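You operate a simulated robot arm through the tools that you are given. There is no shell and no other tool. Be economical: measure what you need, move in short steps, check, and stop when the job is done.

The job below is to be done with a simulated two-armed robot. You get a single attempt, and the scene is never put back.

JOB
Put the seed bag on the flat blank. Put the green pad on top of the tasting board. Take the dusting brush and leave it on the table head. Put the chalk bag on the capping bench top away on the fitting table shelf. Take the big jar on the table foot and put it away on the table head. Fetch the sample dipper and stand it on the bench patch. Take the swing jar and put it on the sweeping patch. Any order will do. Set down upright: green pad, big jar, sample dipper.

It is judged by the outcome, as a careful person would: the job done as asked, and still so three seconds after it is handed in. It fails if anything else is knocked over, pushed out of place, dropped, spilled or broken.

ROBOT AND FRAMES
Two 7-joint arms with two-finger parallel grippers on one trunk, on a base that drives. Base frame: it is fixed to the floor where the robot stands at the start and does not move with it; the origin is under the middle of the robot, x ahead of it, y to its left, z up. Units: m, rad, N and s.
The left shoulder is at the start at [0.07, 0.177, 1.174], the right one opposite. Places, roughly: bench patch [-3.6, -2.7, 0.8]; big jar (9x9x10 cm) [-1.2, -1.3, 0.8]; chalk bag [-3.75, -1.75, 0.75]; dusting brush (5x5x13 cm) [-1.2, -1, 0.8]; fitting table shelf [-7.6, -5.5, 0.2]; flat blank (20x15x1 cm) [-1.5, -4, 0.8]; green pad (10x6x10 cm) [0.6, -0.3, 0.8]; sample dipper (4x4x11 cm) [-7, -1.6, 0.9]; sweeping patch [-7.8, 0.9, 0.8]; swing jar (8x11x8 cm) [-10.1, -0.5, 0.8]; table head [-1.4, 1, 0.8]; tasting board (21x11x5 cm) [-1.5, -1.2, 0.8]. Payload 3.43 kg a hand.
Tool frame (each hand has its own): the origin (TCP) lies between the finger pads and is the grasp point; the fingertips stand 0.03 m ahead of it; z points along the fingers, y is the line along which they close. The gripper opens to 0.094 m. The fingers are 0.028 m wide and 0.01 m thick; the gripper's body (0.05 by 0.096 m) begins 0.055 m behind the TCP.
Orientation is that of the tool frame in the base frame, as a unit quaternion [w, x, y, z]. With the fingers straight down and closing along the base's y, the tool's x points along the base's -x, its y along +y and its z along -z.

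CONTROLS
- The arms move only by the tool arm_command. It takes "left_motion", "right_motion" or both (then of equal length, played together; a hand with none holds still); each is a list that holds one entry, the list of rows, each a list of 7 numbers: the turn, a rotation vector about the base's x, y, z in rad, then the shift along the base's x, y, z in m, then the opening, from 0 (shut) to 1 (fully open). In form: [[[wx, wy, wz, tx, ty, tz, hand], ...]]. A call has 1 to 8 rows; each row shifts and turns the commanded pose from where the row before left it. Each row takes 0.2 s and may step no farther than 0.05 m and 0.15 rad from the row before; otherwise, or with a gripper value out of range, the whole call is refused. A pose out of reach is approached as far as the arm can. The call stops where the force on the tool passes 40 N (or 10 N more than at its start, if that is more) or the arm is blocked; 0.2 s more then pass. Each finger travels about 0.153 m/s and halts on what it meets, pressing with about 31 N; the grip force reading is that of the motor and also rises with nothing between the fingers. The clock runs only during rows and for 0.2 s after the last one: add rows that do not move to give the fingers time. It gives the time, the measured TCP pose, the force on the tool (base axes), the opening and the grip force at its end, in the units of the frame above (readings bear some noise), with the torque about the TCP (base axes, N m) and any sound that the robot's microphone picked up.
- Cameras (640 x 400 px; columns grow to the right, rows downward): "scene" is now at [0.1397, 0.0027, 1.4997]; the picture's right is [0.04, -1.00, 0.00], its down [-0.51, -0.02, -0.86] and it looks along [0.86, 0.04, -0.51] (base axes); focal length 214 px, centre (320, 200). "left" rides on the left gripper at [0.076, -0.014, -0.103] in its tool frame; the picture's right is [0.18, 0.98, 0.00], its down [-0.75, 0.14, -0.64] and it looks along [-0.63, 0.12, 0.77] (tool axes); focal length 243 px, centre (320, 200). "right" rides on the right gripper at [0.076, 0.014, -0.102] in its tool frame; the picture's right is [-0.18, 0.98, 0.00], its down [-0.75, -0.14, -0.64] and it looks along [-0.63, -0.12, 0.77] (tool axes); focal length 243 px, centre (320, 200). There is no depth. A picture from a camera that has moved, and an enlarged one, comes with that camera's place and axes in the base frame and with its lens.
- capture(camera): a new picture of that camera. It takes no simulated time.
- raise_lower(by): slides the trunk up (or, below 0, down) by that many m; the arms and the scene camera ride with it, the base frame stays. It gives what a move gives, with no picture.
- base_move(legs): drives the robot by 1 to 6 legs, each [ahead, turn to the left] in m and rad, along the robot's own axes; the way and the turn of a leg run together, so that a leg with both is an arc; at most 1.5 m and 3.142 rad a leg. The arms and the cameras ride along, it lands a little off, and it stops where it bumps. It gives what a move gives.
- aim_head(pan, tilt): turns the head with the scene camera to pan (to the left, within 1.501 rad either way) and tilt (down, from -0.506 to 1.204), counted from straight ahead of the robot. It gives what a move gives.
- enlarge(camera, box): a new picture of the part [left, top, right, bottom] of that camera's present view, enlarged. It takes no simulated time.
- close_job(): hands the job in; it is judged then, once.

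Work in short steps. Places have to be worked out from the pictures, the camera data and where the tool is seen: move nearer, look again, correct. Check each grasp and each placing, and mend what went wrong. You have 207 turns and 190 pictures in all, those below and enlarged ones among them. Open the grippers and draw the arms clear of the work before you hand the job in, unless the task says otherwise; then end with one line.

The tools are called after "Request:" as a command line: name --argument value ..., lists and objects as JSON in quotes. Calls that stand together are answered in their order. arm_command: Moves the arms, as the interface text tells. Its arguments: {"type":"object","properties":{"left_motion":{"type":"array","items":{"type":"array","items":{"type":"array","items":{"type":"number"}}}},"right_motion":{"type":"array","items":{"type":"array","items":{"type":"array","items":{"type":"number"}}}}},"required":[]} The other tools are called the same way: raise_lower (by) slides the trunk up or down; base_move (legs) drives the base; aim_head (pan, tilt) turns the head that bears the scene camera; capture (camera) takes a picture; enlarge (camera, box) takes an enlarged picture of a part of a camera's view; close_job () hands the job in.

At the start:

```text
clock: 0.0
left_eef_pos: [0.4585, 0.1721, 1.4346]
left_ee_rot: [0.002, 0.0, 1.0, 0.001]
left_ft_force: [0.0, 0.3, 0.0]
left_wrist_torque: [0.03, 0.03, 0.01]
left_width: 0.094
left_gripper_force: 0.0
right_eef_pos: [0.501, -0.2236, 1.4041]
right_ee_rot: [-0.001, 0.0, 1.0, 0.0]
right_ft_force: [0.5, -0.3, 1.3]
right_wrist_torque: [-0.01, -0.02, -0.01]
right_width: 0.094
right_gripper_force: 0.1
trunk travel left (down, up): [-0.754, 0.086]
robot x, y, heading: [0.0013, -0.0017, -0.001]
head pan, tilt: [0.04, 0.531]
```

scene: 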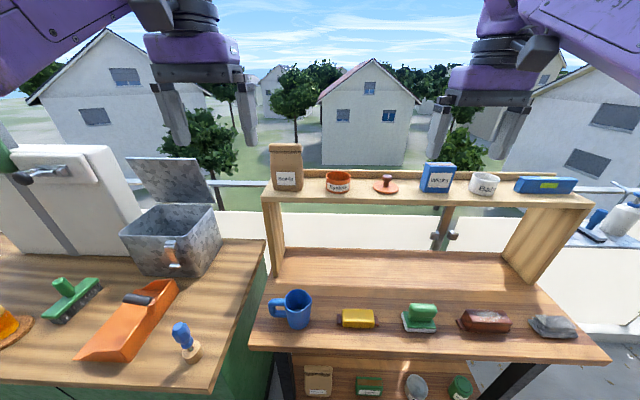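
right: 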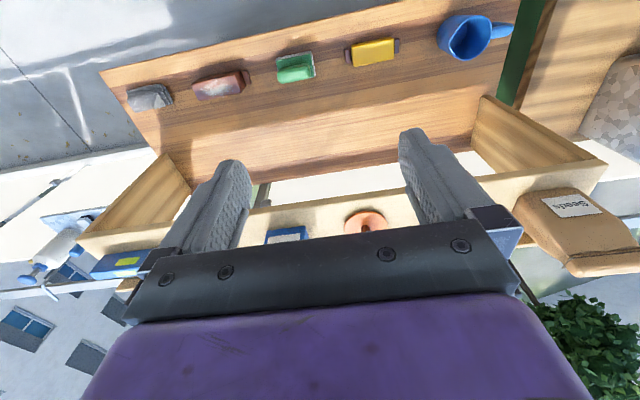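
left: 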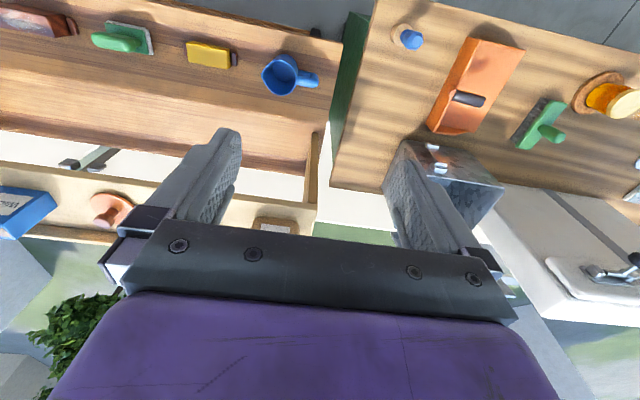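

I'll start by enlarging the view to identify the bags and green pad.

Request:
enlarge --camera "scene" --box '[240, 130, 600, 400]'

Request:
enlarge --camera "right" --box '[480, 150, 640, 300]'

```text
1.48 times, centred on (420, 265) of scene
camera zoom: at [0.1397, 0.0027, 1.4997], right [0.04, -1.0, 0.0], down [-0.51, -0.02, -0.86], along [0.86, 0.04, -0.51], focal length 318 px, centre (172, 104)
```

zoom: 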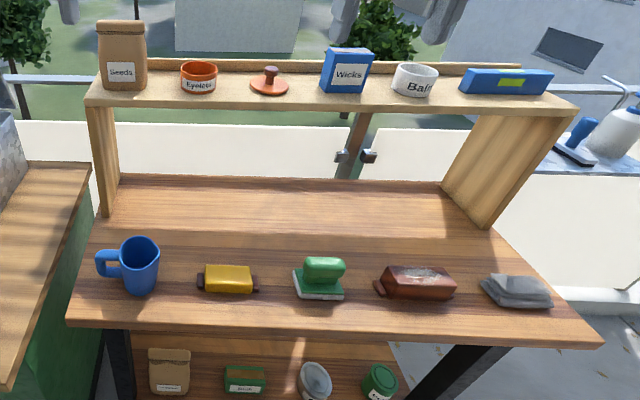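

```text
2.67 times, centred on (560, 225) of right
camera zoom: at [0.4231, -0.2097, 1.5063], right [0.18, 0.98, 0.0], down [0.75, -0.14, 0.64], along [0.63, -0.12, -0.77], focal length 647 px, centre (-320, 133)
```

zoom: 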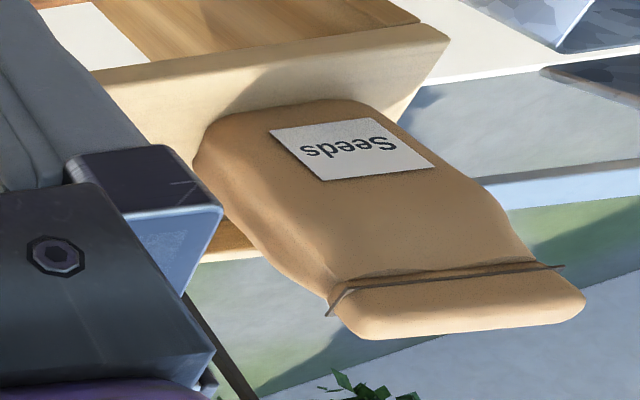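

The seed bag stands on the top shelf; the green pad is on the table. I'll turn both hands 90° so the fingers close along base x, and check reach.

Request:
arm_command --left_motion '[[[0, 0, 0.15, 0, 0, 0, 1], [0, 0, 0.15, 0, 0, 0, 1], [0, 0, 0.15, 0, 0, 0, 1], [0, 0, 0.15, 0, 0, 0, 1], [0, 0, 0.15, 0, 0, 0, 1], [0, 0, 0.15, 0, 0, 0, 1], [0, 0, 0.15, 0, 0, 0, 1], [0, 0, 0.15, 0, 0, 0, 1]]]' --right_motion '[[[0, 0, -0.15, 0, 0, 0, 1], [0, 0, -0.15, 0, 0, 0, 1], [0, 0, -0.15, 0, 0, 0, 1], [0, 0, -0.15, 0, 0, 0, 1], [0, 0, -0.15, 0, 0, 0, 1], [0, 0, -0.15, 0, 0, 0, 1], [0, 0, -0.15, 0, 0, 0, 1], [0, 0, -0.15, 0, 0, 0, 1]]]'

Request:
aim_head --pan 1.5 --tilt 0.3

Request:
capture --camera "scene"

Request:
aim_head --pan -1.5 --tilt 0.3

Request:
capture --camera "scene"

```text
clock: 1.8
left_eef_pos: [0.4584, 0.1768, 1.4349]
left_ee_rot: [0.0, -0.566, 0.824, -0.001]
left_ft_force: [0.6, 0.7, 0.8]
left_wrist_torque: [-0.08, -0.01, -0.04]
left_width: 0.0942
left_gripper_force: 0.0
right_eef_pos: [0.5048, -0.223, 1.4072]
right_ee_rot: [0.002, 0.564, 0.826, -0.002]
right_ft_force: [0.3, 0.0, 0.8]
right_wrist_torque: [0.0, 0.03, 0.01]
right_width: 0.094
right_gripper_force: 0.1
right hand out of reach, approached as far as the arm can: row 6, 7
trunk travel left (down, up): [-0.754, 0.086]
robot x, y, heading: [0.0008, -0.0005, -0.001]
head pan, tilt: [0.04, 0.531]
```

```text
clock: 3.4
left_eef_pos: [0.4577, 0.1722, 1.4345]
left_ee_rot: [0.001, -0.564, 0.826, 0.002]
left_ft_force: [0.2, 0.3, 1.0]
left_wrist_torque: [0.0, 0.0, -0.02]
left_width: 0.0939
left_gripper_force: 0.2
right_eef_pos: [0.5036, -0.2305, 1.4061]
right_ee_rot: [-0.001, 0.563, 0.827, 0.0]
right_ft_force: [-0.2, 0.1, 0.7]
right_wrist_torque: [0.0, -0.02, -0.03]
right_width: 0.0939
right_gripper_force: 0.1
trunk travel left (down, up): [-0.754, 0.086]
robot x, y, heading: [-0.003, -0.002, -0.001]
head pan, tilt: [1.499, 0.3]
```

```text
184 pictures are left
camera scene: at [0.0563, 0.092, 1.521], right [1.0, -0.07, 0.0], down [-0.02, -0.29, -0.96], along [0.07, 0.95, -0.3], focal length 214 px, centre (320, 200)
```

scene: 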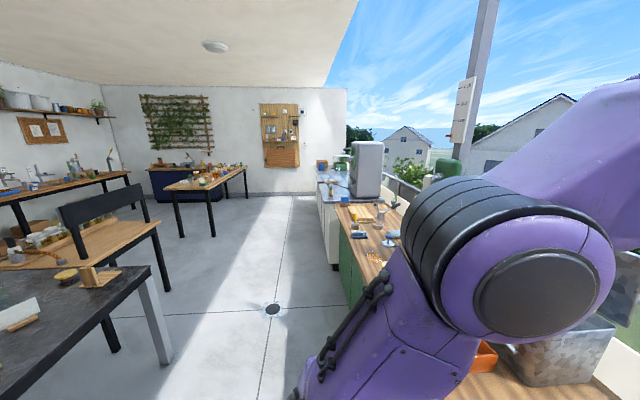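

```text
clock: 6.0
left_eef_pos: [0.4585, 0.1721, 1.4342]
left_ee_rot: [0.002, -0.565, 0.825, 0.001]
left_ft_force: [0.8, 0.0, -0.1]
left_wrist_torque: [-0.02, 0.03, -0.01]
left_width: 0.0939
left_gripper_force: 0.0
right_eef_pos: [0.5049, -0.2298, 1.4068]
right_ee_rot: [-0.001, 0.563, 0.826, 0.0]
right_ft_force: [-0.1, -0.4, 0.5]
right_wrist_torque: [0.01, 0.0, 0.02]
right_width: 0.0939
right_gripper_force: 0.0
trunk travel left (down, up): [-0.754, 0.086]
robot x, y, heading: [0.0003, 0.001, -0.0]
head pan, tilt: [-1.499, 0.3]
```

```text
183 pictures are left
camera scene: at [0.0562, -0.0941, 1.521], right [-1.0, -0.07, 0.0], down [-0.02, 0.29, -0.96], along [0.07, -0.95, -0.3], focal length 214 px, centre (320, 200)
```

scene: 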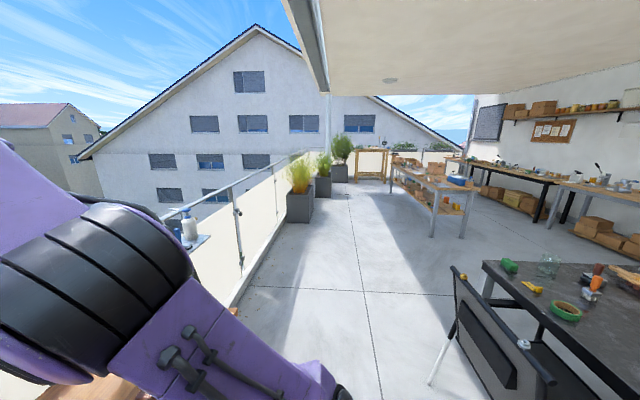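

Finish the 90° turn and look at the bag.

Request:
arm_command --left_motion '[[[0, 0, 0.14, 0, 0, 0, 1], [0, 0, 0.14, 0, 0, 0, 1], [0, 0, 0.09, 0, 0, 0, 1]]]' --right_motion '[[[0, 0, -0.14, -0.03, 0, 0, 1], [0, 0, -0.14, -0.03, 0, 0, 1], [0, 0, -0.09, -0.03, 0, 0, 1]]]'

Request:
aim_head --pan 0.1 --tilt 0.5

Request:
capture --camera "scene"

Request:
capture --camera "right"

```text
clock: 6.8
left_eef_pos: [0.4577, 0.1703, 1.4353]
left_ee_rot: [0.002, -0.707, 0.707, 0.001]
left_ft_force: [0.5, -0.6, 0.1]
left_wrist_torque: [-0.01, -0.02, 0.02]
left_width: 0.0942
left_gripper_force: 0.0
right_eef_pos: [0.4189, -0.2537, 1.4245]
right_ee_rot: [-0.006, 0.708, 0.706, 0.005]
right_ft_force: [0.2, -0.5, 0.2]
right_wrist_torque: [0.05, -0.02, 0.01]
right_width: 0.0943
right_gripper_force: 0.1
right hand out of reach, approached as far as the arm can: row 2, 3
trunk travel left (down, up): [-0.754, 0.086]
robot x, y, heading: [0.0019, 0.0021, 0.002]
head pan, tilt: [-1.499, 0.3]
```

```text
clock: 8.4
left_eef_pos: [0.4593, 0.1704, 1.4343]
left_ee_rot: [0.001, -0.706, 0.708, 0.001]
left_ft_force: [0.5, -0.6, -0.1]
left_wrist_torque: [0.05, -0.02, 0.0]
left_width: 0.094
left_gripper_force: 0.1
right_eef_pos: [0.4197, -0.251, 1.4256]
right_ee_rot: [-0.005, 0.707, 0.707, 0.005]
right_ft_force: [0.2, -0.1, 0.0]
right_wrist_torque: [0.0, 0.03, -0.01]
right_width: 0.0938
right_gripper_force: 0.1
trunk travel left (down, up): [-0.754, 0.086]
robot x, y, heading: [-0.0016, -0.0042, 0.0]
head pan, tilt: [0.099, 0.499]
```

```text
182 pictures are left
camera scene: at [0.14, 0.0078, 1.5026], right [0.1, -1.0, 0.0], down [-0.48, -0.05, -0.88], along [0.87, 0.09, -0.48], focal length 214 px, centre (320, 200)
```

scene: 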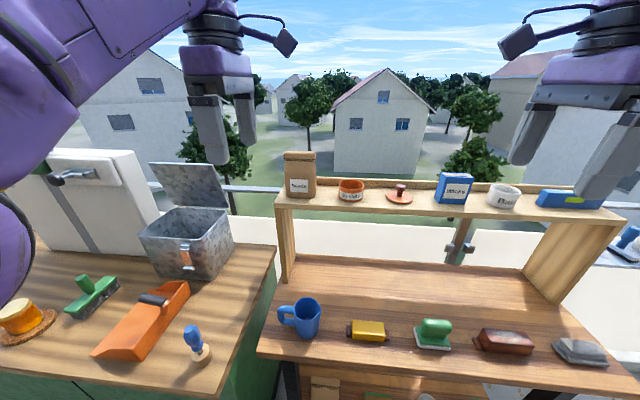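

```text
181 pictures are left
camera right: at [0.4327, -0.1763, 1.5281], right [0.98, -0.18, 0.0], down [-0.14, -0.76, 0.63], along [-0.12, -0.62, -0.78], focal length 243 px, centre (320, 200)
```

right: 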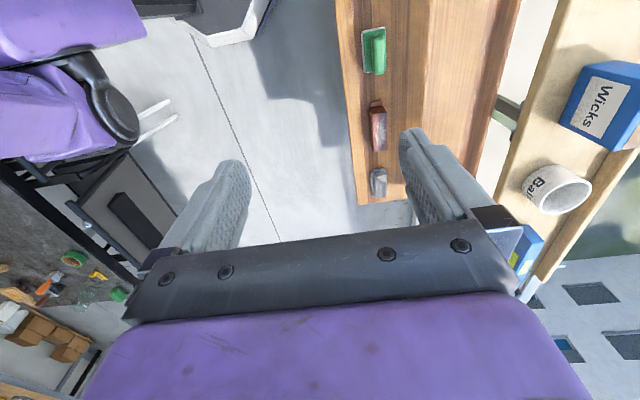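

Pad handle estimated near (0.565,-0.305,~0.82). Bring the right hand down over it, and extend the left above the seed bag.

Request:
arm_command --left_motion '[[[0, 0, 0, 0.03, 0, 0, 1], [0, 0, 0, 0.03, 0, 0, 1], [0, 0, 0, 0.03, 0, 0, 1], [0, 0, 0, 0.03, 0, 0, 1], [0, 0, 0, 0.03, 0, 0, 1], [0, 0, 0, 0.03, 0, 0, 1], [0, 0, 0, 0.0, 0, 0, 1], [0, 0, 0, 0, 0, 0, 1]]]' --right_motion '[[[0, 0, 0, 0.015, -0.006, -0.045, 1], [0, 0, 0, 0.015, -0.006, -0.045, 1], [0, 0, 0, 0.015, -0.006, -0.045, 1], [0, 0, 0, 0.015, -0.006, -0.045, 1], [0, 0, 0, 0.015, -0.006, -0.045, 1], [0, 0, 0, 0.015, -0.006, -0.045, 1], [0, 0, 0, 0.015, -0.006, -0.045, 1], [0, 0, 0, 0.015, -0.006, -0.045, 1]]]'

Request:
capture --camera "right"

Request:
capture --camera "left"

Request:
capture --camera "scene"

```text
clock: 10.2
left_eef_pos: [0.5595, 0.1868, 1.3675]
left_ee_rot: [0.003, -0.707, 0.708, 0.0]
left_ft_force: [-0.8, 0.1, 0.8]
left_wrist_torque: [-0.01, -0.02, -0.01]
left_width: 0.094
left_gripper_force: 0.1
left hand out of reach, approached as far as the arm can: row 1, 2, 3, 4, 5, 6
right_eef_pos: [0.5038, -0.3175, 1.3511]
right_ee_rot: [-0.014, 0.717, 0.697, 0.012]
right_ft_force: [0.6, 0.0, 1.2]
right_wrist_torque: [0.0, 0.0, 0.01]
right_width: 0.0939
right_gripper_force: 0.0
right hand out of reach, approached as far as the arm can: row 1, 2, 3, 4, 5, 6, 7, 8
trunk travel left (down, up): [-0.754, 0.086]
robot x, y, heading: [0.0002, 0.0016, -0.004]
head pan, tilt: [0.099, 0.499]
```

```text
180 pictures are left
camera right: at [0.5202, -0.2449, 1.4564], right [0.98, -0.21, -0.01], down [-0.16, -0.77, 0.61], along [-0.14, -0.6, -0.79], focal length 243 px, centre (320, 200)
```

right: 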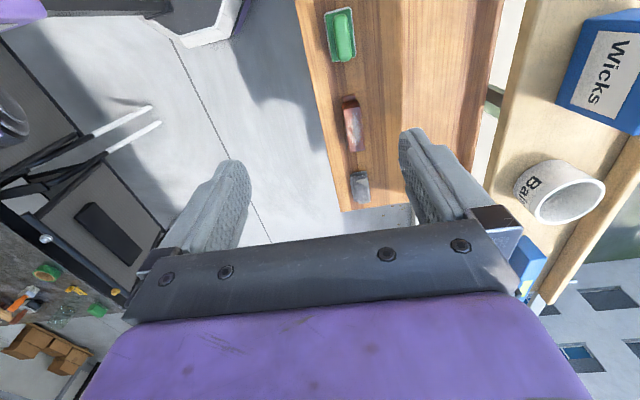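

```text
179 pictures are left
camera left: at [0.5727, 0.1097, 1.47], right [-0.98, -0.18, 0.0], down [-0.14, 0.75, 0.64], along [-0.12, 0.63, -0.77], focal length 243 px, centre (320, 200)
```

left: 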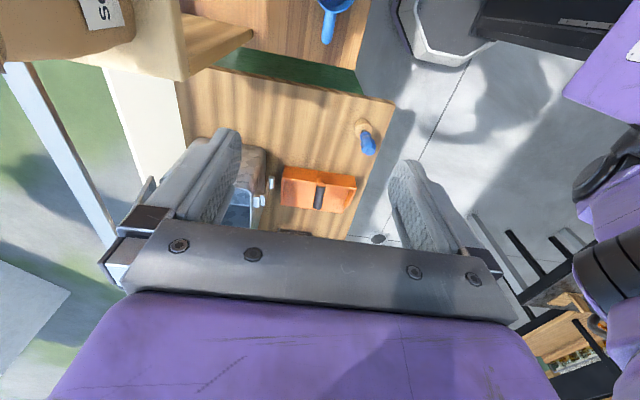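

```text
178 pictures are left
camera scene: at [0.1398, 0.0081, 1.5027], right [0.1, -1.0, 0.0], down [-0.48, -0.05, -0.88], along [0.87, 0.09, -0.48], focal length 214 px, centre (320, 200)
```

scene: 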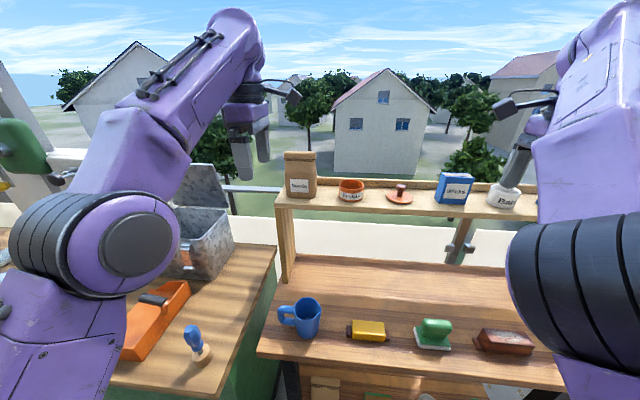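

The right hand lags; I'll push straight down a few more rows to see whether the arm follows.

Request:
arm_command --right_motion '[[[0, 0, 0, 0, 0, -0.04, 1], [0, 0, 0, 0, 0, -0.04, 1], [0, 0, 0, 0, 0, -0.04, 1], [0, 0, 0, 0, 0, -0.04, 1], [0, 0, 0, 0, 0, -0.04, 1]]]'

```text
clock: 11.4
left_eef_pos: [0.5599, 0.1865, 1.3678]
left_ee_rot: [0.003, -0.707, 0.707, -0.001]
left_ft_force: [0.6, 0.1, 1.3]
left_wrist_torque: [0.02, 0.01, 0.02]
left_width: 0.094
left_gripper_force: 0.2
right_eef_pos: [0.5054, -0.3176, 1.3498]
right_ee_rot: [-0.015, 0.717, 0.697, 0.01]
right_ft_force: [-0.4, -0.1, 0.1]
right_wrist_torque: [-0.01, -0.01, 0.0]
right_width: 0.0943
right_gripper_force: 0.1
right hand out of reach, approached as far as the arm can: row 1, 2, 3, 4, 5
trunk travel left (down, up): [-0.754, 0.086]
robot x, y, heading: [-0.0011, -0.0009, -0.001]
head pan, tilt: [0.099, 0.499]
```

Stuck, likely a wrist joint limit. Turn the right hand back toward its original orientation and then descend.

Request:
arm_command --right_motion '[[[0, 0, 0.15, 0, 0, 0, 1], [0, 0, 0.15, 0, 0, 0, 1], [0, 0, 0.15, 0, 0, 0, 1], [0, 0, 0.15, 0, 0, 0, 1], [0, 0, 0.15, 0, 0, 0, 1], [0, 0, 0.15, 0, 0, 0, 1], [0, 0, 0.15, 0, 0, 0, 1], [0, 0, 0.15, 0, 0, -0.0, 1]]]'

```text
clock: 13.2
left_eef_pos: [0.5606, 0.1876, 1.3677]
left_ee_rot: [0.002, -0.706, 0.708, -0.001]
left_ft_force: [0.2, -0.9, -0.4]
left_wrist_torque: [0.0, 0.02, -0.02]
left_width: 0.0942
left_gripper_force: 0.1
right_eef_pos: [0.5048, -0.3155, 1.3495]
right_ee_rot: [-0.007, 0.197, 0.98, 0.018]
right_ft_force: [0.7, 0.5, 0.1]
right_wrist_torque: [-0.01, 0.01, 0.0]
right_width: 0.0939
right_gripper_force: 0.1
trunk travel left (down, up): [-0.754, 0.086]
robot x, y, heading: [0.0026, 0.0013, -0.003]
head pan, tilt: [0.099, 0.499]
```

Rotation fine. Now descend with the right.

Request:
arm_command --right_motion '[[[0, 0, 0.1, 0, 0, -0.045, 1], [0, 0, 0.1, 0, 0, -0.045, 1], [0, 0, 0.1, 0, 0, -0.045, 1], [0, 0, 0.1, 0, 0, -0.045, 1], [0, 0, 0, 0, 0, -0.045, 1], [0, 0, 0, 0, 0, -0.045, 1], [0, 0, 0, 0, 0, -0.045, 1], [0, 0, 0, 0, 0, -0.045, 1]]]'

```text
clock: 15.0
left_eef_pos: [0.561, 0.1877, 1.3664]
left_ee_rot: [0.002, -0.706, 0.708, 0.001]
left_ft_force: [0.0, -0.5, -0.3]
left_wrist_torque: [-0.02, 0.0, 0.0]
left_width: 0.0941
left_gripper_force: 0.0
right_eef_pos: [0.4743, -0.2668, 1.1596]
right_ee_rot: [-0.001, -0.014, 1.0, 0.001]
right_ft_force: [0.2, -0.7, -0.9]
right_wrist_torque: [0.01, 0.02, -0.03]
right_width: 0.0939
right_gripper_force: 0.0
right hand out of reach, approached as far as the arm can: row 1, 2, 3, 4, 5, 6
trunk travel left (down, up): [-0.754, 0.086]
robot x, y, heading: [0.0013, -0.0004, 0.0]
head pan, tilt: [0.099, 0.499]
```

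Continue down to about z=0.97 above the pad.

Request:
arm_command --right_motion '[[[0, 0, 0, 0.0, 0, -0.045, 1], [0, 0, 0, 0.0, 0, -0.045, 1], [0, 0, 0, 0.01, -0.01, -0.045, 1], [0, 0, 0, 0.02, -0.01, -0.04, 1], [0, 0, 0, 0.02, -0.01, 0, 1], [0, 0, 0, 0.02, -0.01, 0, 1]]]'

Request:
capture --camera "right"

Request:
capture --camera "scene"

```text
clock: 16.4
left_eef_pos: [0.5607, 0.1859, 1.3679]
left_ee_rot: [0.001, -0.706, 0.708, 0.001]
left_ft_force: [0.6, 0.1, -0.2]
left_wrist_torque: [0.01, 0.0, 0.0]
left_width: 0.0938
left_gripper_force: 0.0
right_eef_pos: [0.5452, -0.3071, 0.9833]
right_ee_rot: [0.0, -0.015, 1.0, 0.001]
right_ft_force: [0.7, 0.6, 0.4]
right_wrist_torque: [0.03, 0.03, 0.0]
right_width: 0.0941
right_gripper_force: 0.0
trunk travel left (down, up): [-0.754, 0.086]
robot x, y, heading: [0.0003, -0.0018, 0.002]
head pan, tilt: [0.099, 0.499]
```

```text
177 pictures are left
camera right: at [0.4686, -0.2942, 1.0858], right [0.16, 0.99, 0.0], down [0.76, -0.12, 0.64], along [0.63, -0.1, -0.77], focal length 243 px, centre (320, 200)
```

right: 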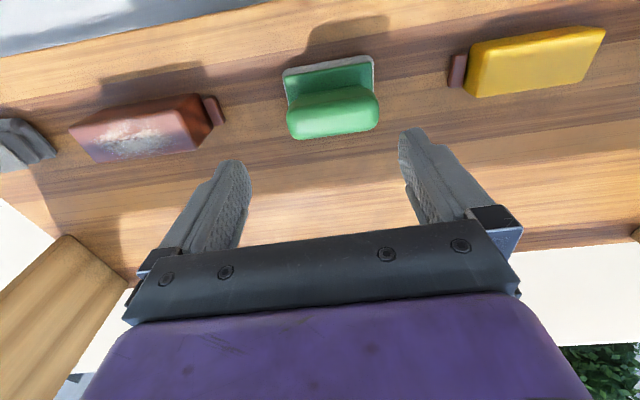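

```text
176 pictures are left
camera scene: at [0.1408, 0.0072, 1.5026], right [0.1, -1.0, 0.0], down [-0.48, -0.05, -0.88], along [0.87, 0.09, -0.48], focal length 214 px, centre (320, 200)
```

scene: 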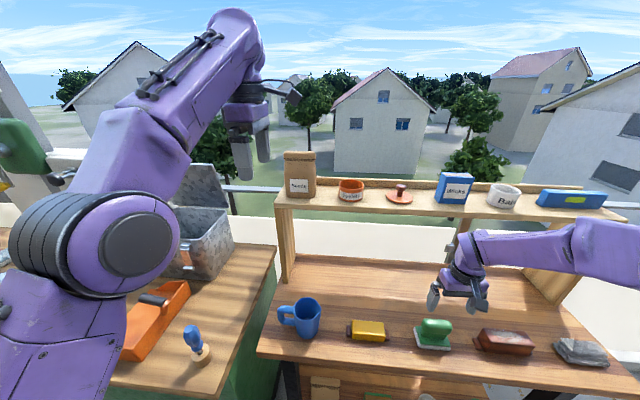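

Handle is long along y, so I need fingers closing along x. Rotate the right hand +90°.

Request:
arm_command --right_motion '[[[0, 0, 0.15, 0, 0, 0, 1], [0, 0, 0.15, 0, 0, 0, 1], [0, 0, 0.15, 0, 0, 0, 1], [0, 0, 0.15, 0, 0, 0, 1], [0, 0, 0.15, 0, 0, 0, 1], [0, 0, 0.15, 0, 0, 0, 1], [0, 0, 0.15, 0, 0, 0, 1], [0, 0, 0.15, 0, 0, 0, 1]]]'

Request:
arm_command --right_motion '[[[0, 0, 0.15, 0, 0, 0, 1], [0, 0, 0.15, 0, 0, 0, 1], [0, 0, 0.05, 0, 0, 0, 1]]]'

Request:
capture --camera "right"

```text
clock: 18.2
left_eef_pos: [0.5595, 0.1881, 1.3671]
left_ee_rot: [0.002, -0.706, 0.708, 0.0]
left_ft_force: [0.4, 0.8, -0.8]
left_wrist_torque: [0.02, 0.02, 0.0]
left_width: 0.0939
left_gripper_force: 0.0
right_eef_pos: [0.5458, -0.3058, 0.9853]
right_ee_rot: [-0.001, -0.578, 0.816, 0.001]
right_ft_force: [-0.6, 0.0, 0.7]
right_wrist_torque: [0.01, 0.0, 0.01]
right_width: 0.0941
right_gripper_force: 0.0
trunk travel left (down, up): [-0.754, 0.086]
robot x, y, heading: [0.0003, -0.0021, -0.002]
head pan, tilt: [0.099, 0.499]
```

```text
clock: 19.0
left_eef_pos: [0.5592, 0.1873, 1.3674]
left_ee_rot: [0.003, -0.706, 0.708, -0.001]
left_ft_force: [-0.3, 0.7, -0.7]
left_wrist_torque: [-0.01, 0.01, -0.01]
left_width: 0.0942
left_gripper_force: 0.2
right_eef_pos: [0.5476, -0.3051, 0.9853]
right_ee_rot: [0.0, 0.711, -0.703, 0.0]
right_ft_force: [-0.2, -0.3, -0.1]
right_wrist_torque: [0.01, 0.02, -0.01]
right_width: 0.0941
right_gripper_force: 0.1
trunk travel left (down, up): [-0.754, 0.086]
robot x, y, heading: [-0.0008, -0.0005, -0.001]
head pan, tilt: [0.099, 0.499]
```

```text
175 pictures are left
camera right: at [0.5326, -0.3814, 1.0871], right [-0.98, 0.17, 0.0], down [0.13, 0.75, 0.64], along [0.11, 0.63, -0.77], focal length 243 px, centre (320, 200)
```

right: 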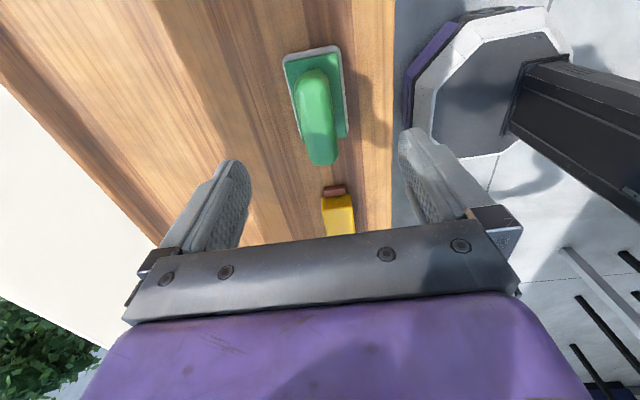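

Handle centre ≈(0.553,-0.288). Align and descend to TCP z≈0.838, then close.

Request:
arm_command --right_motion '[[[0, 0, 0, 0.005, 0.015, -0.03, 1], [0, 0, 0, 0, 0, -0.04, 1], [0, 0, 0, 0, 0, -0.04, 1], [0, 0, 0, 0, 0, -0.037, 1]]]'

Request:
capture --camera "right"

Request:
capture --camera "scene"

```text
clock: 20.0
left_eef_pos: [0.5612, 0.1865, 1.3675]
left_ee_rot: [0.002, -0.707, 0.708, 0.0]
left_ft_force: [0.4, -0.1, 0.3]
left_wrist_torque: [0.02, 0.01, 0.01]
left_width: 0.094
left_gripper_force: 0.1
right_eef_pos: [0.5526, -0.291, 0.8381]
right_ee_rot: [0.0, 0.711, -0.704, -0.001]
right_ft_force: [0.6, -0.3, -0.3]
right_wrist_torque: [0.01, 0.03, -0.03]
right_width: 0.0938
right_gripper_force: 0.0
trunk travel left (down, up): [-0.754, 0.086]
robot x, y, heading: [0.0034, 0.0015, -0.002]
head pan, tilt: [0.099, 0.499]
```

```text
174 pictures are left
camera right: at [0.5379, -0.3668, 0.9389], right [-0.98, 0.18, 0.0], down [0.14, 0.75, 0.64], along [0.11, 0.63, -0.77], focal length 243 px, centre (320, 200)
```

right: 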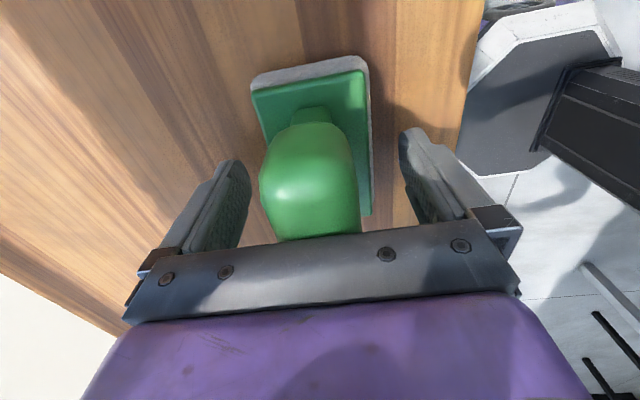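

```text
173 pictures are left
camera scene: at [0.1415, 0.0078, 1.5025], right [0.1, -1.0, 0.0], down [-0.48, -0.05, -0.88], along [0.87, 0.09, -0.48], focal length 214 px, centre (320, 200)
```

scene: 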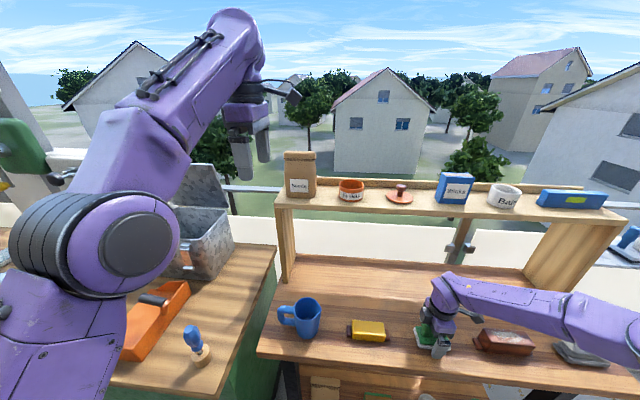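

The handle is between the fingers; close and lift a little.

Request:
arm_command --right_motion '[[[0, 0, 0, 0, 0, 0, 0], [0, 0, 0, 0, 0, 0, 0], [0, 0, 0, 0, 0, 0, 0], [0, 0, 0, 0, 0, 0.03, 0], [0, 0, 0, 0, 0, 0.04, 0]]]'

Request:
capture --camera "right"

```text
clock: 21.2
left_eef_pos: [0.5586, 0.1876, 1.3673]
left_ee_rot: [0.002, -0.707, 0.707, 0.0]
left_ft_force: [-0.6, 1.0, 0.5]
left_wrist_torque: [-0.01, -0.05, 0.02]
left_width: 0.0938
left_gripper_force: 0.1
right_eef_pos: [0.5514, -0.2898, 0.909]
right_ee_rot: [0.001, 0.71, -0.704, -0.001]
right_ft_force: [0.2, 0.8, -0.9]
right_wrist_torque: [-0.02, -0.03, 0.01]
right_width: 0.0591
right_gripper_force: 30.5
trunk travel left (down, up): [-0.754, 0.086]
robot x, y, heading: [-0.0041, -0.0007, -0.001]
head pan, tilt: [0.099, 0.499]
```

```text
172 pictures are left
camera right: at [0.5377, -0.3652, 1.0111], right [-0.98, 0.18, 0.0], down [0.14, 0.75, 0.64], along [0.11, 0.63, -0.77], focal length 243 px, centre (320, 200)
```

right: 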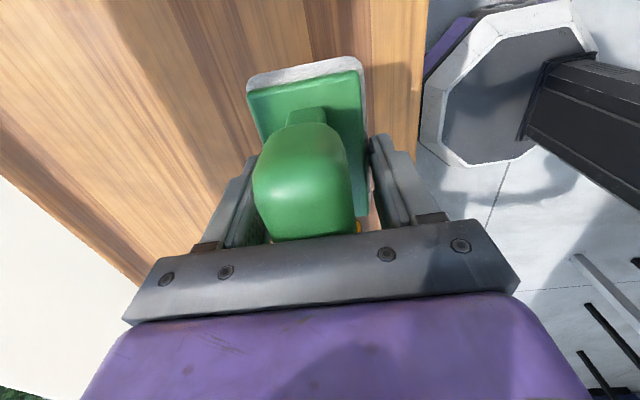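

Pad is held (0.059 opening). Lift it and draw it in, while unwinding the left hand toward the other 90° direction.

Request:
arm_command --right_motion '[[[0, 0, 0, -0.02, 0, 0.04, 0], [0, 0, 0, -0.02, 0, 0.04, 0], [0, 0, 0, -0.02, 0, 0.03, 0], [0, 0, 0, -0.04, 0, 0.0, 0], [0, 0, 0, -0.04, 0, 0, 0], [0, 0, 0, -0.03, 0, 0, 0], [0, 0, 0, 0, 0, 0, 0], [0, 0, 0, 0, 0, 0, 0]]]' --left_motion '[[[0, 0, -0.15, 0, 0, 0, 1], [0, 0, -0.15, 0, 0, 0, 1], [0, 0, -0.15, 0, 0, 0, 1], [0, 0, -0.15, 0, 0, 0, 1], [0, 0, -0.15, 0, 0, 0, 1], [0, 0, -0.15, 0, 0, 0, 1], [0, 0, -0.15, 0, 0, 0, 1], [0, 0, -0.15, 0, 0, 0, 1]]]'

Request:
raise_lower --by 0.085

Request:
arm_command --left_motion '[[[0, 0, -0.15, 0, 0, 0, 1], [0, 0, -0.15, 0, 0, 0, 1], [0, 0, -0.07, 0, 0, 0, 1], [0, 0, 0, 0, 0, 0, 1]]]'

Request:
capture --camera "left"

Request:
capture --camera "scene"

```text
clock: 23.0
left_eef_pos: [0.5602, 0.1898, 1.369]
left_ee_rot: [0.003, -0.183, 0.983, -0.001]
left_ft_force: [-0.3, 0.5, -0.7]
left_wrist_torque: [-0.03, -0.01, 0.0]
left_width: 0.0939
left_gripper_force: 0.1
right_eef_pos: [0.3813, -0.291, 1.0188]
right_ee_rot: [0.001, 0.711, -0.703, 0.0]
right_ft_force: [-0.2, -0.1, -0.7]
right_wrist_torque: [-0.06, 0.0, 0.04]
right_width: 0.0589
right_gripper_force: 30.5
trunk travel left (down, up): [-0.754, 0.086]
robot x, y, heading: [-0.0035, 0.0019, -0.0]
head pan, tilt: [0.099, 0.499]
```

```text
clock: 24.2
left_eef_pos: [0.5615, 0.1885, 1.4525]
left_ee_rot: [0.002, -0.184, 0.983, -0.001]
left_ft_force: [0.1, 0.8, 0.5]
left_wrist_torque: [-0.02, -0.01, -0.01]
left_width: 0.0939
left_gripper_force: 0.1
right_eef_pos: [0.381, -0.2911, 1.1055]
right_ee_rot: [0.0, 0.71, -0.704, -0.001]
right_ft_force: [-0.1, -0.1, -0.7]
right_wrist_torque: [-0.03, 0.0, -0.03]
right_width: 0.0591
right_gripper_force: 30.4
trunk travel left (down, up): [-0.839, 0.001]
robot x, y, heading: [-0.0035, -0.0024, 0.0]
head pan, tilt: [0.099, 0.499]
```

```text
clock: 25.2
left_eef_pos: [0.5595, 0.1892, 1.453]
left_ee_rot: [0.003, 0.001, 1.0, -0.001]
left_ft_force: [-0.2, -0.7, -0.2]
left_wrist_torque: [-0.01, 0.0, 0.01]
left_width: 0.094
left_gripper_force: 0.1
right_eef_pos: [0.3811, -0.2901, 1.1053]
right_ee_rot: [0.0, 0.71, -0.704, -0.001]
right_ft_force: [0.1, -0.5, -0.5]
right_wrist_torque: [-0.02, -0.05, 0.01]
right_width: 0.0592
right_gripper_force: 30.8
trunk travel left (down, up): [-0.839, 0.001]
robot x, y, heading: [-0.0021, 0.0016, -0.0]
head pan, tilt: [0.099, 0.499]
```

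```text
171 pictures are left
camera left: at [0.4822, 0.1738, 1.5555], right [-0.18, 0.98, 0.0], down [0.75, 0.14, 0.65], along [0.63, 0.12, -0.76], focal length 243 px, centre (320, 200)
```

left: 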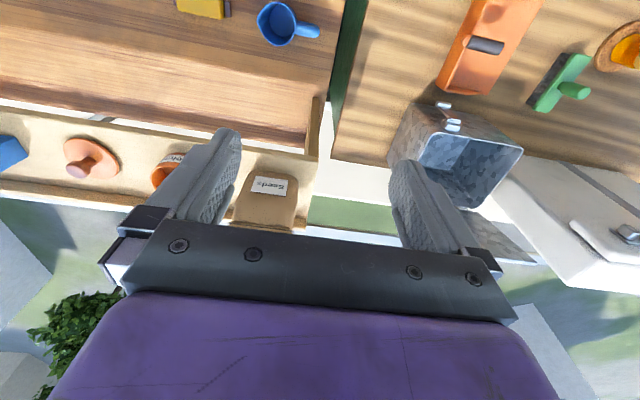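

```text
170 pictures are left
camera scene: at [0.14, 0.0078, 1.5876], right [0.1, -1.0, 0.0], down [-0.48, -0.05, -0.88], along [0.87, 0.09, -0.48], focal length 214 px, centre (320, 200)
```

scene: 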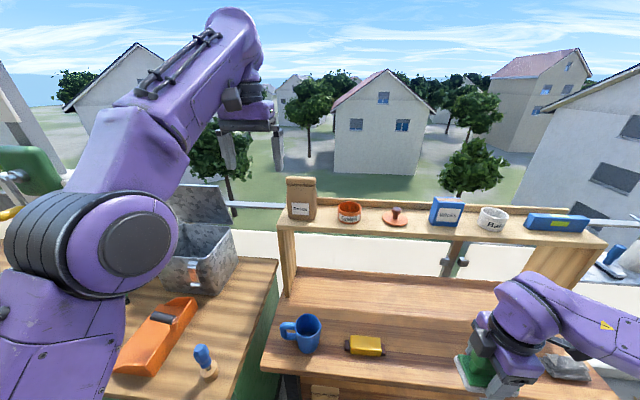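

Triangulated: seed bag base front ≈(0.742,0.137,1.173), top ≈1.32. Drive 0.14 m ahead, then look with the left hand.

Request:
base_move --legs '[[0.14, 0]]'

Request:
capture --camera "left"

Request:
capture --camera "scene"

```text
clock: 26.6
left_eef_pos: [0.6951, 0.1884, 1.455]
left_ee_rot: [0.004, 0.0, 1.0, 0.0]
left_ft_force: [-1.3, -0.2, -0.4]
left_wrist_torque: [0.02, -0.02, 0.0]
left_width: 0.0941
left_gripper_force: 0.1
right_eef_pos: [0.5166, -0.2917, 1.1065]
right_ee_rot: [-0.001, 0.711, -0.703, 0.0]
right_ft_force: [-0.5, 0.1, -0.5]
right_wrist_torque: [0.02, -0.02, 0.04]
right_width: 0.059
right_gripper_force: 30.7
trunk travel left (down, up): [-0.839, 0.001]
robot x, y, heading: [0.1384, 0.0006, -0.0]
head pan, tilt: [0.099, 0.499]
```

```text
169 pictures are left
camera left: at [0.6174, 0.1738, 1.5567], right [-0.18, 0.98, 0.0], down [0.75, 0.14, 0.65], along [0.64, 0.12, -0.76], focal length 243 px, centre (320, 200)
```

left: 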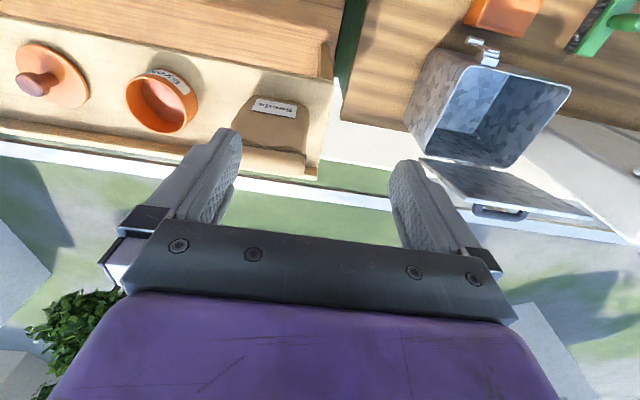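

```text
168 pictures are left
camera scene: at [0.2752, 0.0078, 1.588], right [0.1, -1.0, 0.0], down [-0.47, -0.05, -0.88], along [0.87, 0.09, -0.48], focal length 214 px, centre (320, 200)
```

scene: 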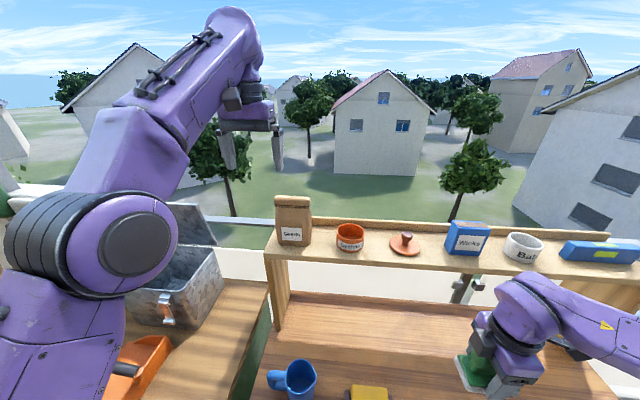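

Bag top ≈(0.76,0.15,1.32), ~9 cm wide. Rotate the left hand -90° to close along x, shifting over the bag.

Request:
arm_command --left_motion '[[[0, 0, -0.15, 0, 0, 0, 1], [0, 0, -0.15, 0, 0, 0, 1], [0, 0, -0.15, 0, 0, 0, 1], [0, 0, -0.15, 0, 0, 0, 1], [0, 0, -0.15, 0, 0, 0, 1], [0, 0, -0.15, 0, 0, 0, 1], [0, 0, -0.15, 0, 0, 0, 1], [0, 0, -0.15, 0, 0, 0, 1]]]'

Request:
arm_command --left_motion '[[[0, 0, -0.15, 0.01, 0, 0, 1], [0, 0, -0.15, 0.02, 0, 0, 1], [0, 0, -0.07, 0.02, 0, 0, 1], [0, 0, 0, 0.02, 0, 0, 1]]]'

Request:
capture --camera "left"

```text
clock: 28.4
left_eef_pos: [0.6969, 0.1896, 1.4535]
left_ee_rot: [0.003, 0.566, 0.824, -0.002]
left_ft_force: [0.0, 0.8, -0.4]
left_wrist_torque: [0.02, 0.01, 0.03]
left_width: 0.0941
left_gripper_force: 0.2
right_eef_pos: [0.518, -0.2912, 1.1049]
right_ee_rot: [0.001, 0.71, -0.704, -0.001]
right_ft_force: [-0.1, 0.4, 0.5]
right_wrist_torque: [-0.02, -0.01, 0.0]
right_width: 0.0589
right_gripper_force: 30.9
trunk travel left (down, up): [-0.839, 0.001]
robot x, y, heading: [0.1369, 0.0003, -0.001]
head pan, tilt: [0.099, 0.499]
```

```text
clock: 29.4
left_eef_pos: [0.7113, 0.19, 1.4467]
left_ee_rot: [0.011, 0.654, 0.756, 0.011]
left_ft_force: [0.5, 0.1, 0.2]
left_wrist_torque: [0.0, -0.04, -0.02]
left_width: 0.0943
left_gripper_force: 0.1
left hand out of reach, approached as far as the arm can: row 1, 2, 3, 4
right_eef_pos: [0.5194, -0.2912, 1.1043]
right_ee_rot: [0.0, 0.711, -0.704, -0.001]
right_ft_force: [0.2, 0.3, -1.0]
right_wrist_torque: [0.0, 0.0, 0.0]
right_width: 0.0591
right_gripper_force: 30.9
trunk travel left (down, up): [-0.839, 0.001]
robot x, y, heading: [0.1391, 0.0021, -0.0]
head pan, tilt: [0.099, 0.499]
```

```text
167 pictures are left
camera left: at [0.6818, 0.2624, 1.5482], right [0.95, 0.32, 0.03], down [0.23, -0.73, 0.65], along [0.23, -0.61, -0.76], focal length 243 px, centre (320, 200)
```

left: 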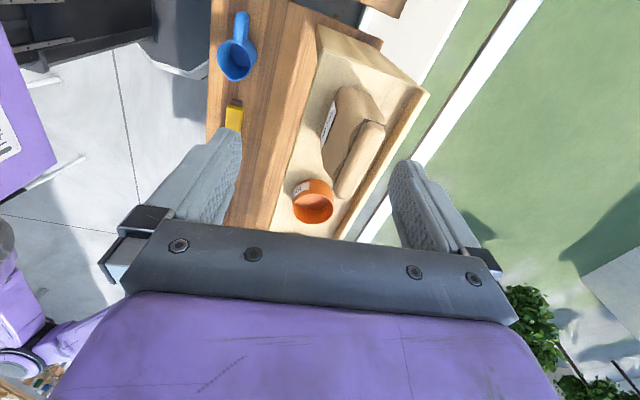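

Bag's folded top at ≈(0.777,0.145,1.31). Finish rotating while lowering slightly and moving toward it.

Request:
arm_command --left_motion '[[[0, 0, 0, 0.0, -0.02, -0.03, 1], [0, 0, 0, 0.02, -0.02, -0.02, 1], [0, 0, -0.1, 0.02, -0.005, 0, 1], [0, 0, -0.15, 0.02, 0, 0, 1], [0, 0, 0, 0.01, 0, 0, 1]]]'

Request:
capture --camera "left"

```text
clock: 30.6
left_eef_pos: [0.74, 0.1598, 1.4024]
left_ee_rot: [0.013, 0.691, 0.723, 0.012]
left_ft_force: [-0.2, -0.5, -0.4]
left_wrist_torque: [0.03, 0.01, -0.04]
left_width: 0.094
left_gripper_force: 0.1
left hand out of reach, approached as far as the arm can: row 3, 4, 5
right_eef_pos: [0.5197, -0.2922, 1.1049]
right_ee_rot: [-0.001, 0.71, -0.704, -0.002]
right_ft_force: [0.6, -0.3, -0.7]
right_wrist_torque: [0.01, 0.03, -0.02]
right_width: 0.0589
right_gripper_force: 30.6
trunk travel left (down, up): [-0.839, 0.001]
robot x, y, heading: [0.1361, 0.0049, -0.002]
head pan, tilt: [0.099, 0.499]
```

```text
166 pictures are left
camera left: at [0.7179, 0.2348, 1.504], right [0.97, 0.23, 0.03], down [0.15, -0.75, 0.65], along [0.17, -0.62, -0.76], focal length 243 px, centre (320, 200)
```

left: 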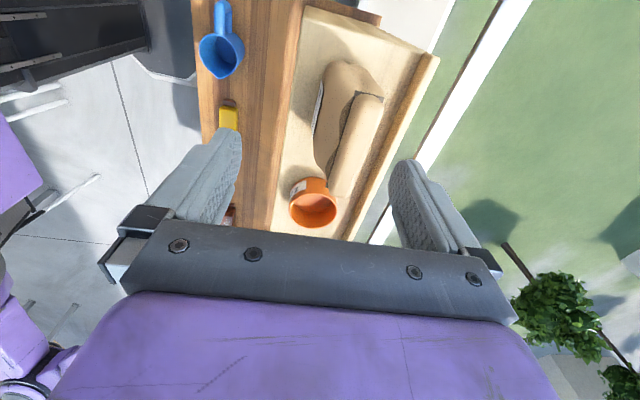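

Top at (0.778,0.150). Drive 0.04 m more to bring it within easy reach.

Request:
base_move --legs '[[0.05, 0]]'

Request:
arm_command --left_motion '[[[0, 0, -0.05, -0.005, -0.01, -0.03, 1], [0, 0, 0, 0, 0, -0.02, 1], [0, 0, 0, 0, 0, 0, 1]]]'

Request:
capture --camera "left"

Request:
capture --camera "scene"

```text
clock: 31.5
left_eef_pos: [0.775, 0.1609, 1.4096]
left_ee_rot: [0.018, 0.69, 0.723, 0.016]
left_ft_force: [-1.0, 0.2, 0.4]
left_wrist_torque: [-0.05, -0.14, 0.05]
left_width: 0.0941
left_gripper_force: 0.2
right_eef_pos: [0.5568, -0.2917, 1.1088]
right_ee_rot: [-0.005, 0.709, -0.705, 0.004]
right_ft_force: [-1.3, -0.6, 0.7]
right_wrist_torque: [0.01, -0.08, -0.01]
right_width: 0.0591
right_gripper_force: 30.9
trunk travel left (down, up): [-0.839, 0.001]
robot x, y, heading: [0.185, -0.0026, -0.001]
head pan, tilt: [0.099, 0.499]
```

```text
clock: 32.3
left_eef_pos: [0.7841, 0.1511, 1.3543]
left_ee_rot: [0.014, 0.709, 0.705, 0.012]
left_ft_force: [-0.2, 0.3, 0.2]
left_wrist_torque: [-0.04, 0.0, -0.02]
left_width: 0.094
left_gripper_force: 0.2
right_eef_pos: [0.567, -0.2912, 1.1052]
right_ee_rot: [0.0, 0.709, -0.705, 0.0]
right_ft_force: [2.1, -0.2, -1.2]
right_wrist_torque: [-0.02, 0.0, 0.02]
right_width: 0.059
right_gripper_force: 31.3
trunk travel left (down, up): [-0.839, 0.001]
robot x, y, heading: [0.1886, -0.0002, -0.005]
head pan, tilt: [0.099, 0.499]
```

```text
165 pictures are left
camera left: at [0.7645, 0.2271, 1.4558], right [0.98, 0.18, 0.04], down [0.11, -0.75, 0.65], along [0.14, -0.63, -0.76], focal length 243 px, centre (320, 200)
```

left: 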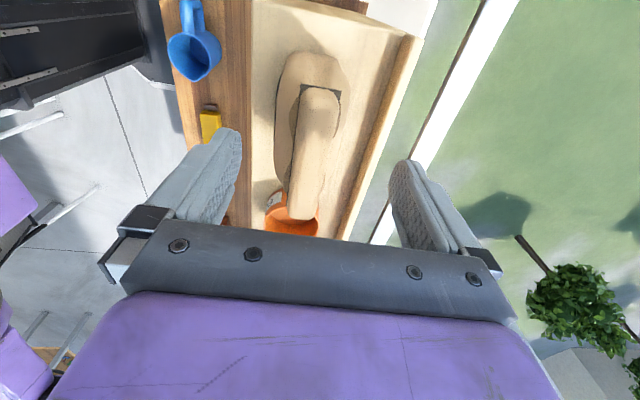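

```text
164 pictures are left
camera scene: at [0.328, 0.008, 1.5876], right [0.1, -1.0, 0.0], down [-0.48, -0.05, -0.88], along [0.87, 0.09, -0.48], focal length 214 px, centre (320, 200)
```

scene: 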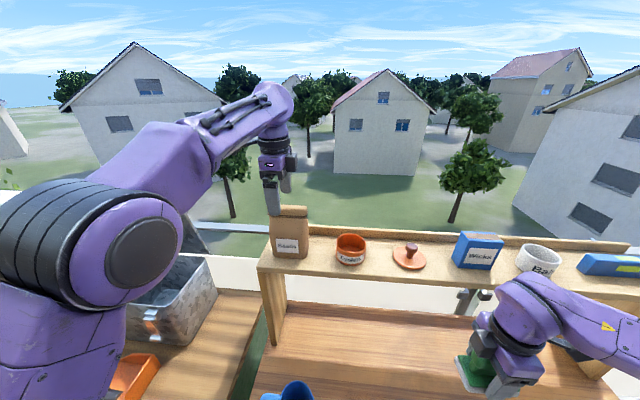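

Align x by -0.006 and descend to z≈1.275 around the folded top, then close.

Request:
arm_command --left_motion '[[[0, 0, 0, -0.006, -0.002, -0.02, 1], [0, 0, 0, 0, 0, -0.03, 1], [0, 0, 0, 0, 0, -0.03, 1], [0, 0, 0, 0, 0, 0, 1]]]'

Request:
capture --camera "left"

```text
clock: 33.3
left_eef_pos: [0.7756, 0.1481, 1.2771]
left_ee_rot: [0.016, 0.708, 0.706, 0.013]
left_ft_force: [-0.3, 0.1, 0.0]
left_wrist_torque: [-0.05, -0.02, 0.01]
left_width: 0.0939
left_gripper_force: 0.0
right_eef_pos: [0.5654, -0.2919, 1.1062]
right_ee_rot: [-0.002, 0.71, -0.705, 0.001]
right_ft_force: [-0.4, 0.1, 0.2]
right_wrist_torque: [0.0, 0.0, -0.01]
right_width: 0.0592
right_gripper_force: 30.9
trunk travel left (down, up): [-0.839, 0.001]
robot x, y, heading: [0.1884, 0.0011, 0.001]
head pan, tilt: [0.099, 0.499]
```

```text
163 pictures are left
camera left: at [0.757, 0.2234, 1.3787], right [0.98, 0.18, 0.04], down [0.11, -0.75, 0.65], along [0.14, -0.63, -0.76], focal length 243 px, centre (320, 200)
```

left: 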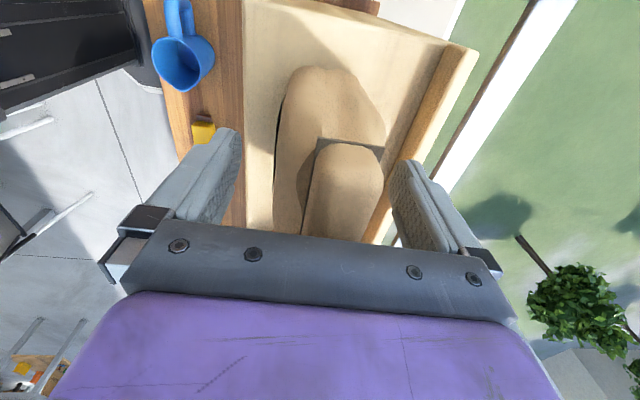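

Bag top is between fingers. Close and lift.

Request:
arm_command --left_motion '[[[0, 0, 0, 0, 0, 0, 0], [0, 0, 0, 0, 0, 0, 0], [0, 0, 0, 0, 0, 0, 0], [0, 0, 0, 0, 0, 0, 0], [0, 0, 0, 0, 0, 0.03, 0], [0, 0, 0, 0, 0, 0.03, 0]]]'

Request:
capture --camera "left"

Request:
capture --camera "scene"

```text
clock: 34.7
left_eef_pos: [0.7764, 0.1493, 1.3362]
left_ee_rot: [0.015, 0.709, 0.705, 0.013]
left_ft_force: [-0.6, 0.7, -1.5]
left_wrist_torque: [-0.02, 0.0, -0.03]
left_width: 0.0594
left_gripper_force: 30.9
right_eef_pos: [0.5662, -0.2916, 1.1055]
right_ee_rot: [-0.001, 0.71, -0.705, -0.001]
right_ft_force: [0.2, -0.1, -1.4]
right_wrist_torque: [0.01, -0.03, -0.01]
right_width: 0.0593
right_gripper_force: 30.9
trunk travel left (down, up): [-0.839, 0.001]
robot x, y, heading: [0.1905, 0.0015, 0.002]
head pan, tilt: [0.099, 0.499]
```

```text
162 pictures are left
camera left: at [0.758, 0.2242, 1.4382], right [0.98, 0.18, 0.04], down [0.11, -0.75, 0.65], along [0.14, -0.63, -0.76], focal length 243 px, centre (320, 200)
```

left: 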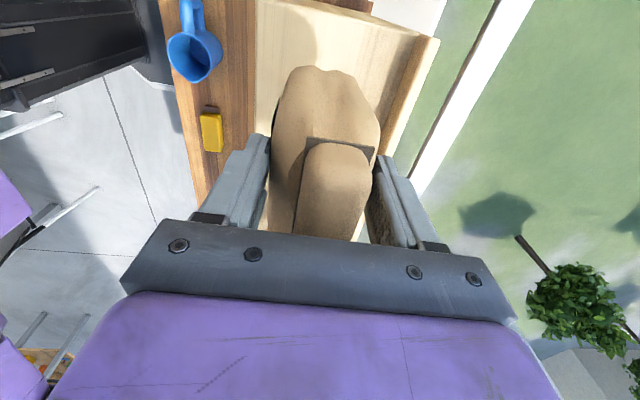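

```text
161 pictures are left
camera scene: at [0.3272, 0.0076, 1.5876], right [0.1, -1.0, 0.0], down [-0.48, -0.05, -0.88], along [0.87, 0.09, -0.48], focal length 214 px, centre (320, 200)
```

scene: 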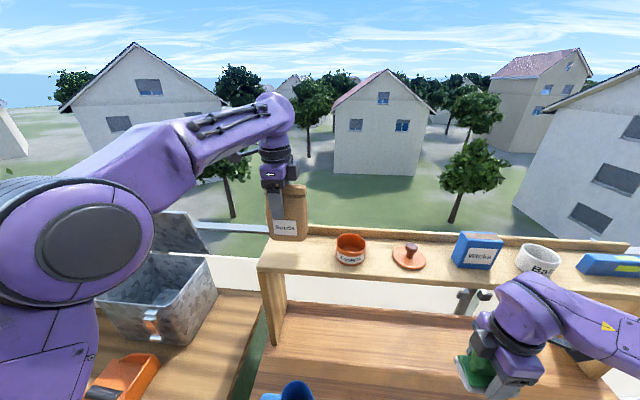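

Bag held. Raise it a bit more, then back off 0.4 m from the table.

Request:
arm_command --left_motion '[[[0, 0, 0, 0, 0, 0.03, 0], [0, 0, 0, 0, 0, 0.02, 0]]]'

Request:
base_move --legs '[[-0.4, 0]]'

Request:
arm_command --left_motion '[[[0, 0, 0, -0.04, 0.01, -0.03, 0], [0, 0, 0, -0.04, 0.01, -0.03, 0], [0, 0, 0, -0.04, 0.01, -0.03, 0], [0, 0, 0, -0.04, 0.01, -0.03, 0], [0, 0, 0, -0.03, 0.01, -0.03, 0]]]'

Request:
capture --camera "scene"

```text
clock: 35.3
left_eef_pos: [0.7766, 0.1512, 1.3865]
left_ee_rot: [0.014, 0.709, 0.705, 0.013]
left_ft_force: [0.4, -0.3, -2.5]
left_wrist_torque: [0.0, -0.01, -0.02]
left_width: 0.0597
left_gripper_force: 31.1
right_eef_pos: [0.5663, -0.2919, 1.1057]
right_ee_rot: [-0.001, 0.71, -0.704, -0.001]
right_ft_force: [0.4, -0.8, -1.8]
right_wrist_torque: [-0.01, 0.01, 0.04]
right_width: 0.0589
right_gripper_force: 30.9
trunk travel left (down, up): [-0.839, 0.001]
robot x, y, heading: [0.1887, -0.0019, -0.004]
head pan, tilt: [0.099, 0.499]
```

```text
clock: 37.8
left_eef_pos: [0.3706, 0.1526, 1.3854]
left_ee_rot: [0.013, 0.707, 0.707, 0.011]
left_ft_force: [-0.2, -0.6, -2.6]
left_wrist_torque: [0.05, 0.02, 0.0]
left_width: 0.0595
left_gripper_force: 30.8
right_eef_pos: [0.1612, -0.2892, 1.1045]
right_ee_rot: [0.0, 0.712, -0.702, -0.001]
right_ft_force: [-0.5, -0.5, -0.8]
right_wrist_torque: [0.0, 0.0, 0.01]
right_width: 0.0592
right_gripper_force: 31.2
trunk travel left (down, up): [-0.839, 0.001]
robot x, y, heading: [-0.2193, -0.0041, 0.003]
head pan, tilt: [0.099, 0.499]
```

```text
refused: row 1 steps farther than a row can; nothing moved
```

```text
160 pictures are left
camera scene: at [-0.0779, 0.0079, 1.5874], right [0.1, -0.99, 0.0], down [-0.48, -0.05, -0.88], along [0.87, 0.09, -0.48], focal length 214 px, centre (320, 200)
```

scene: 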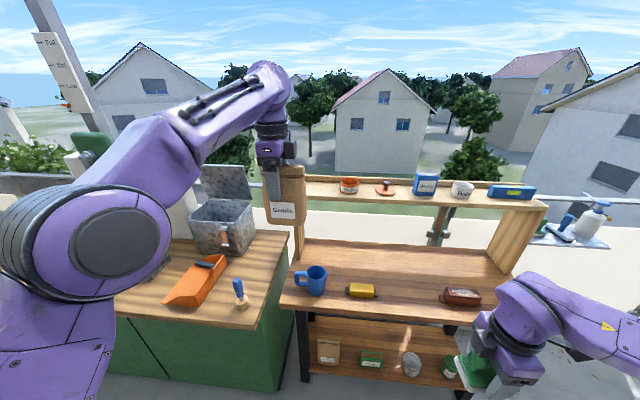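

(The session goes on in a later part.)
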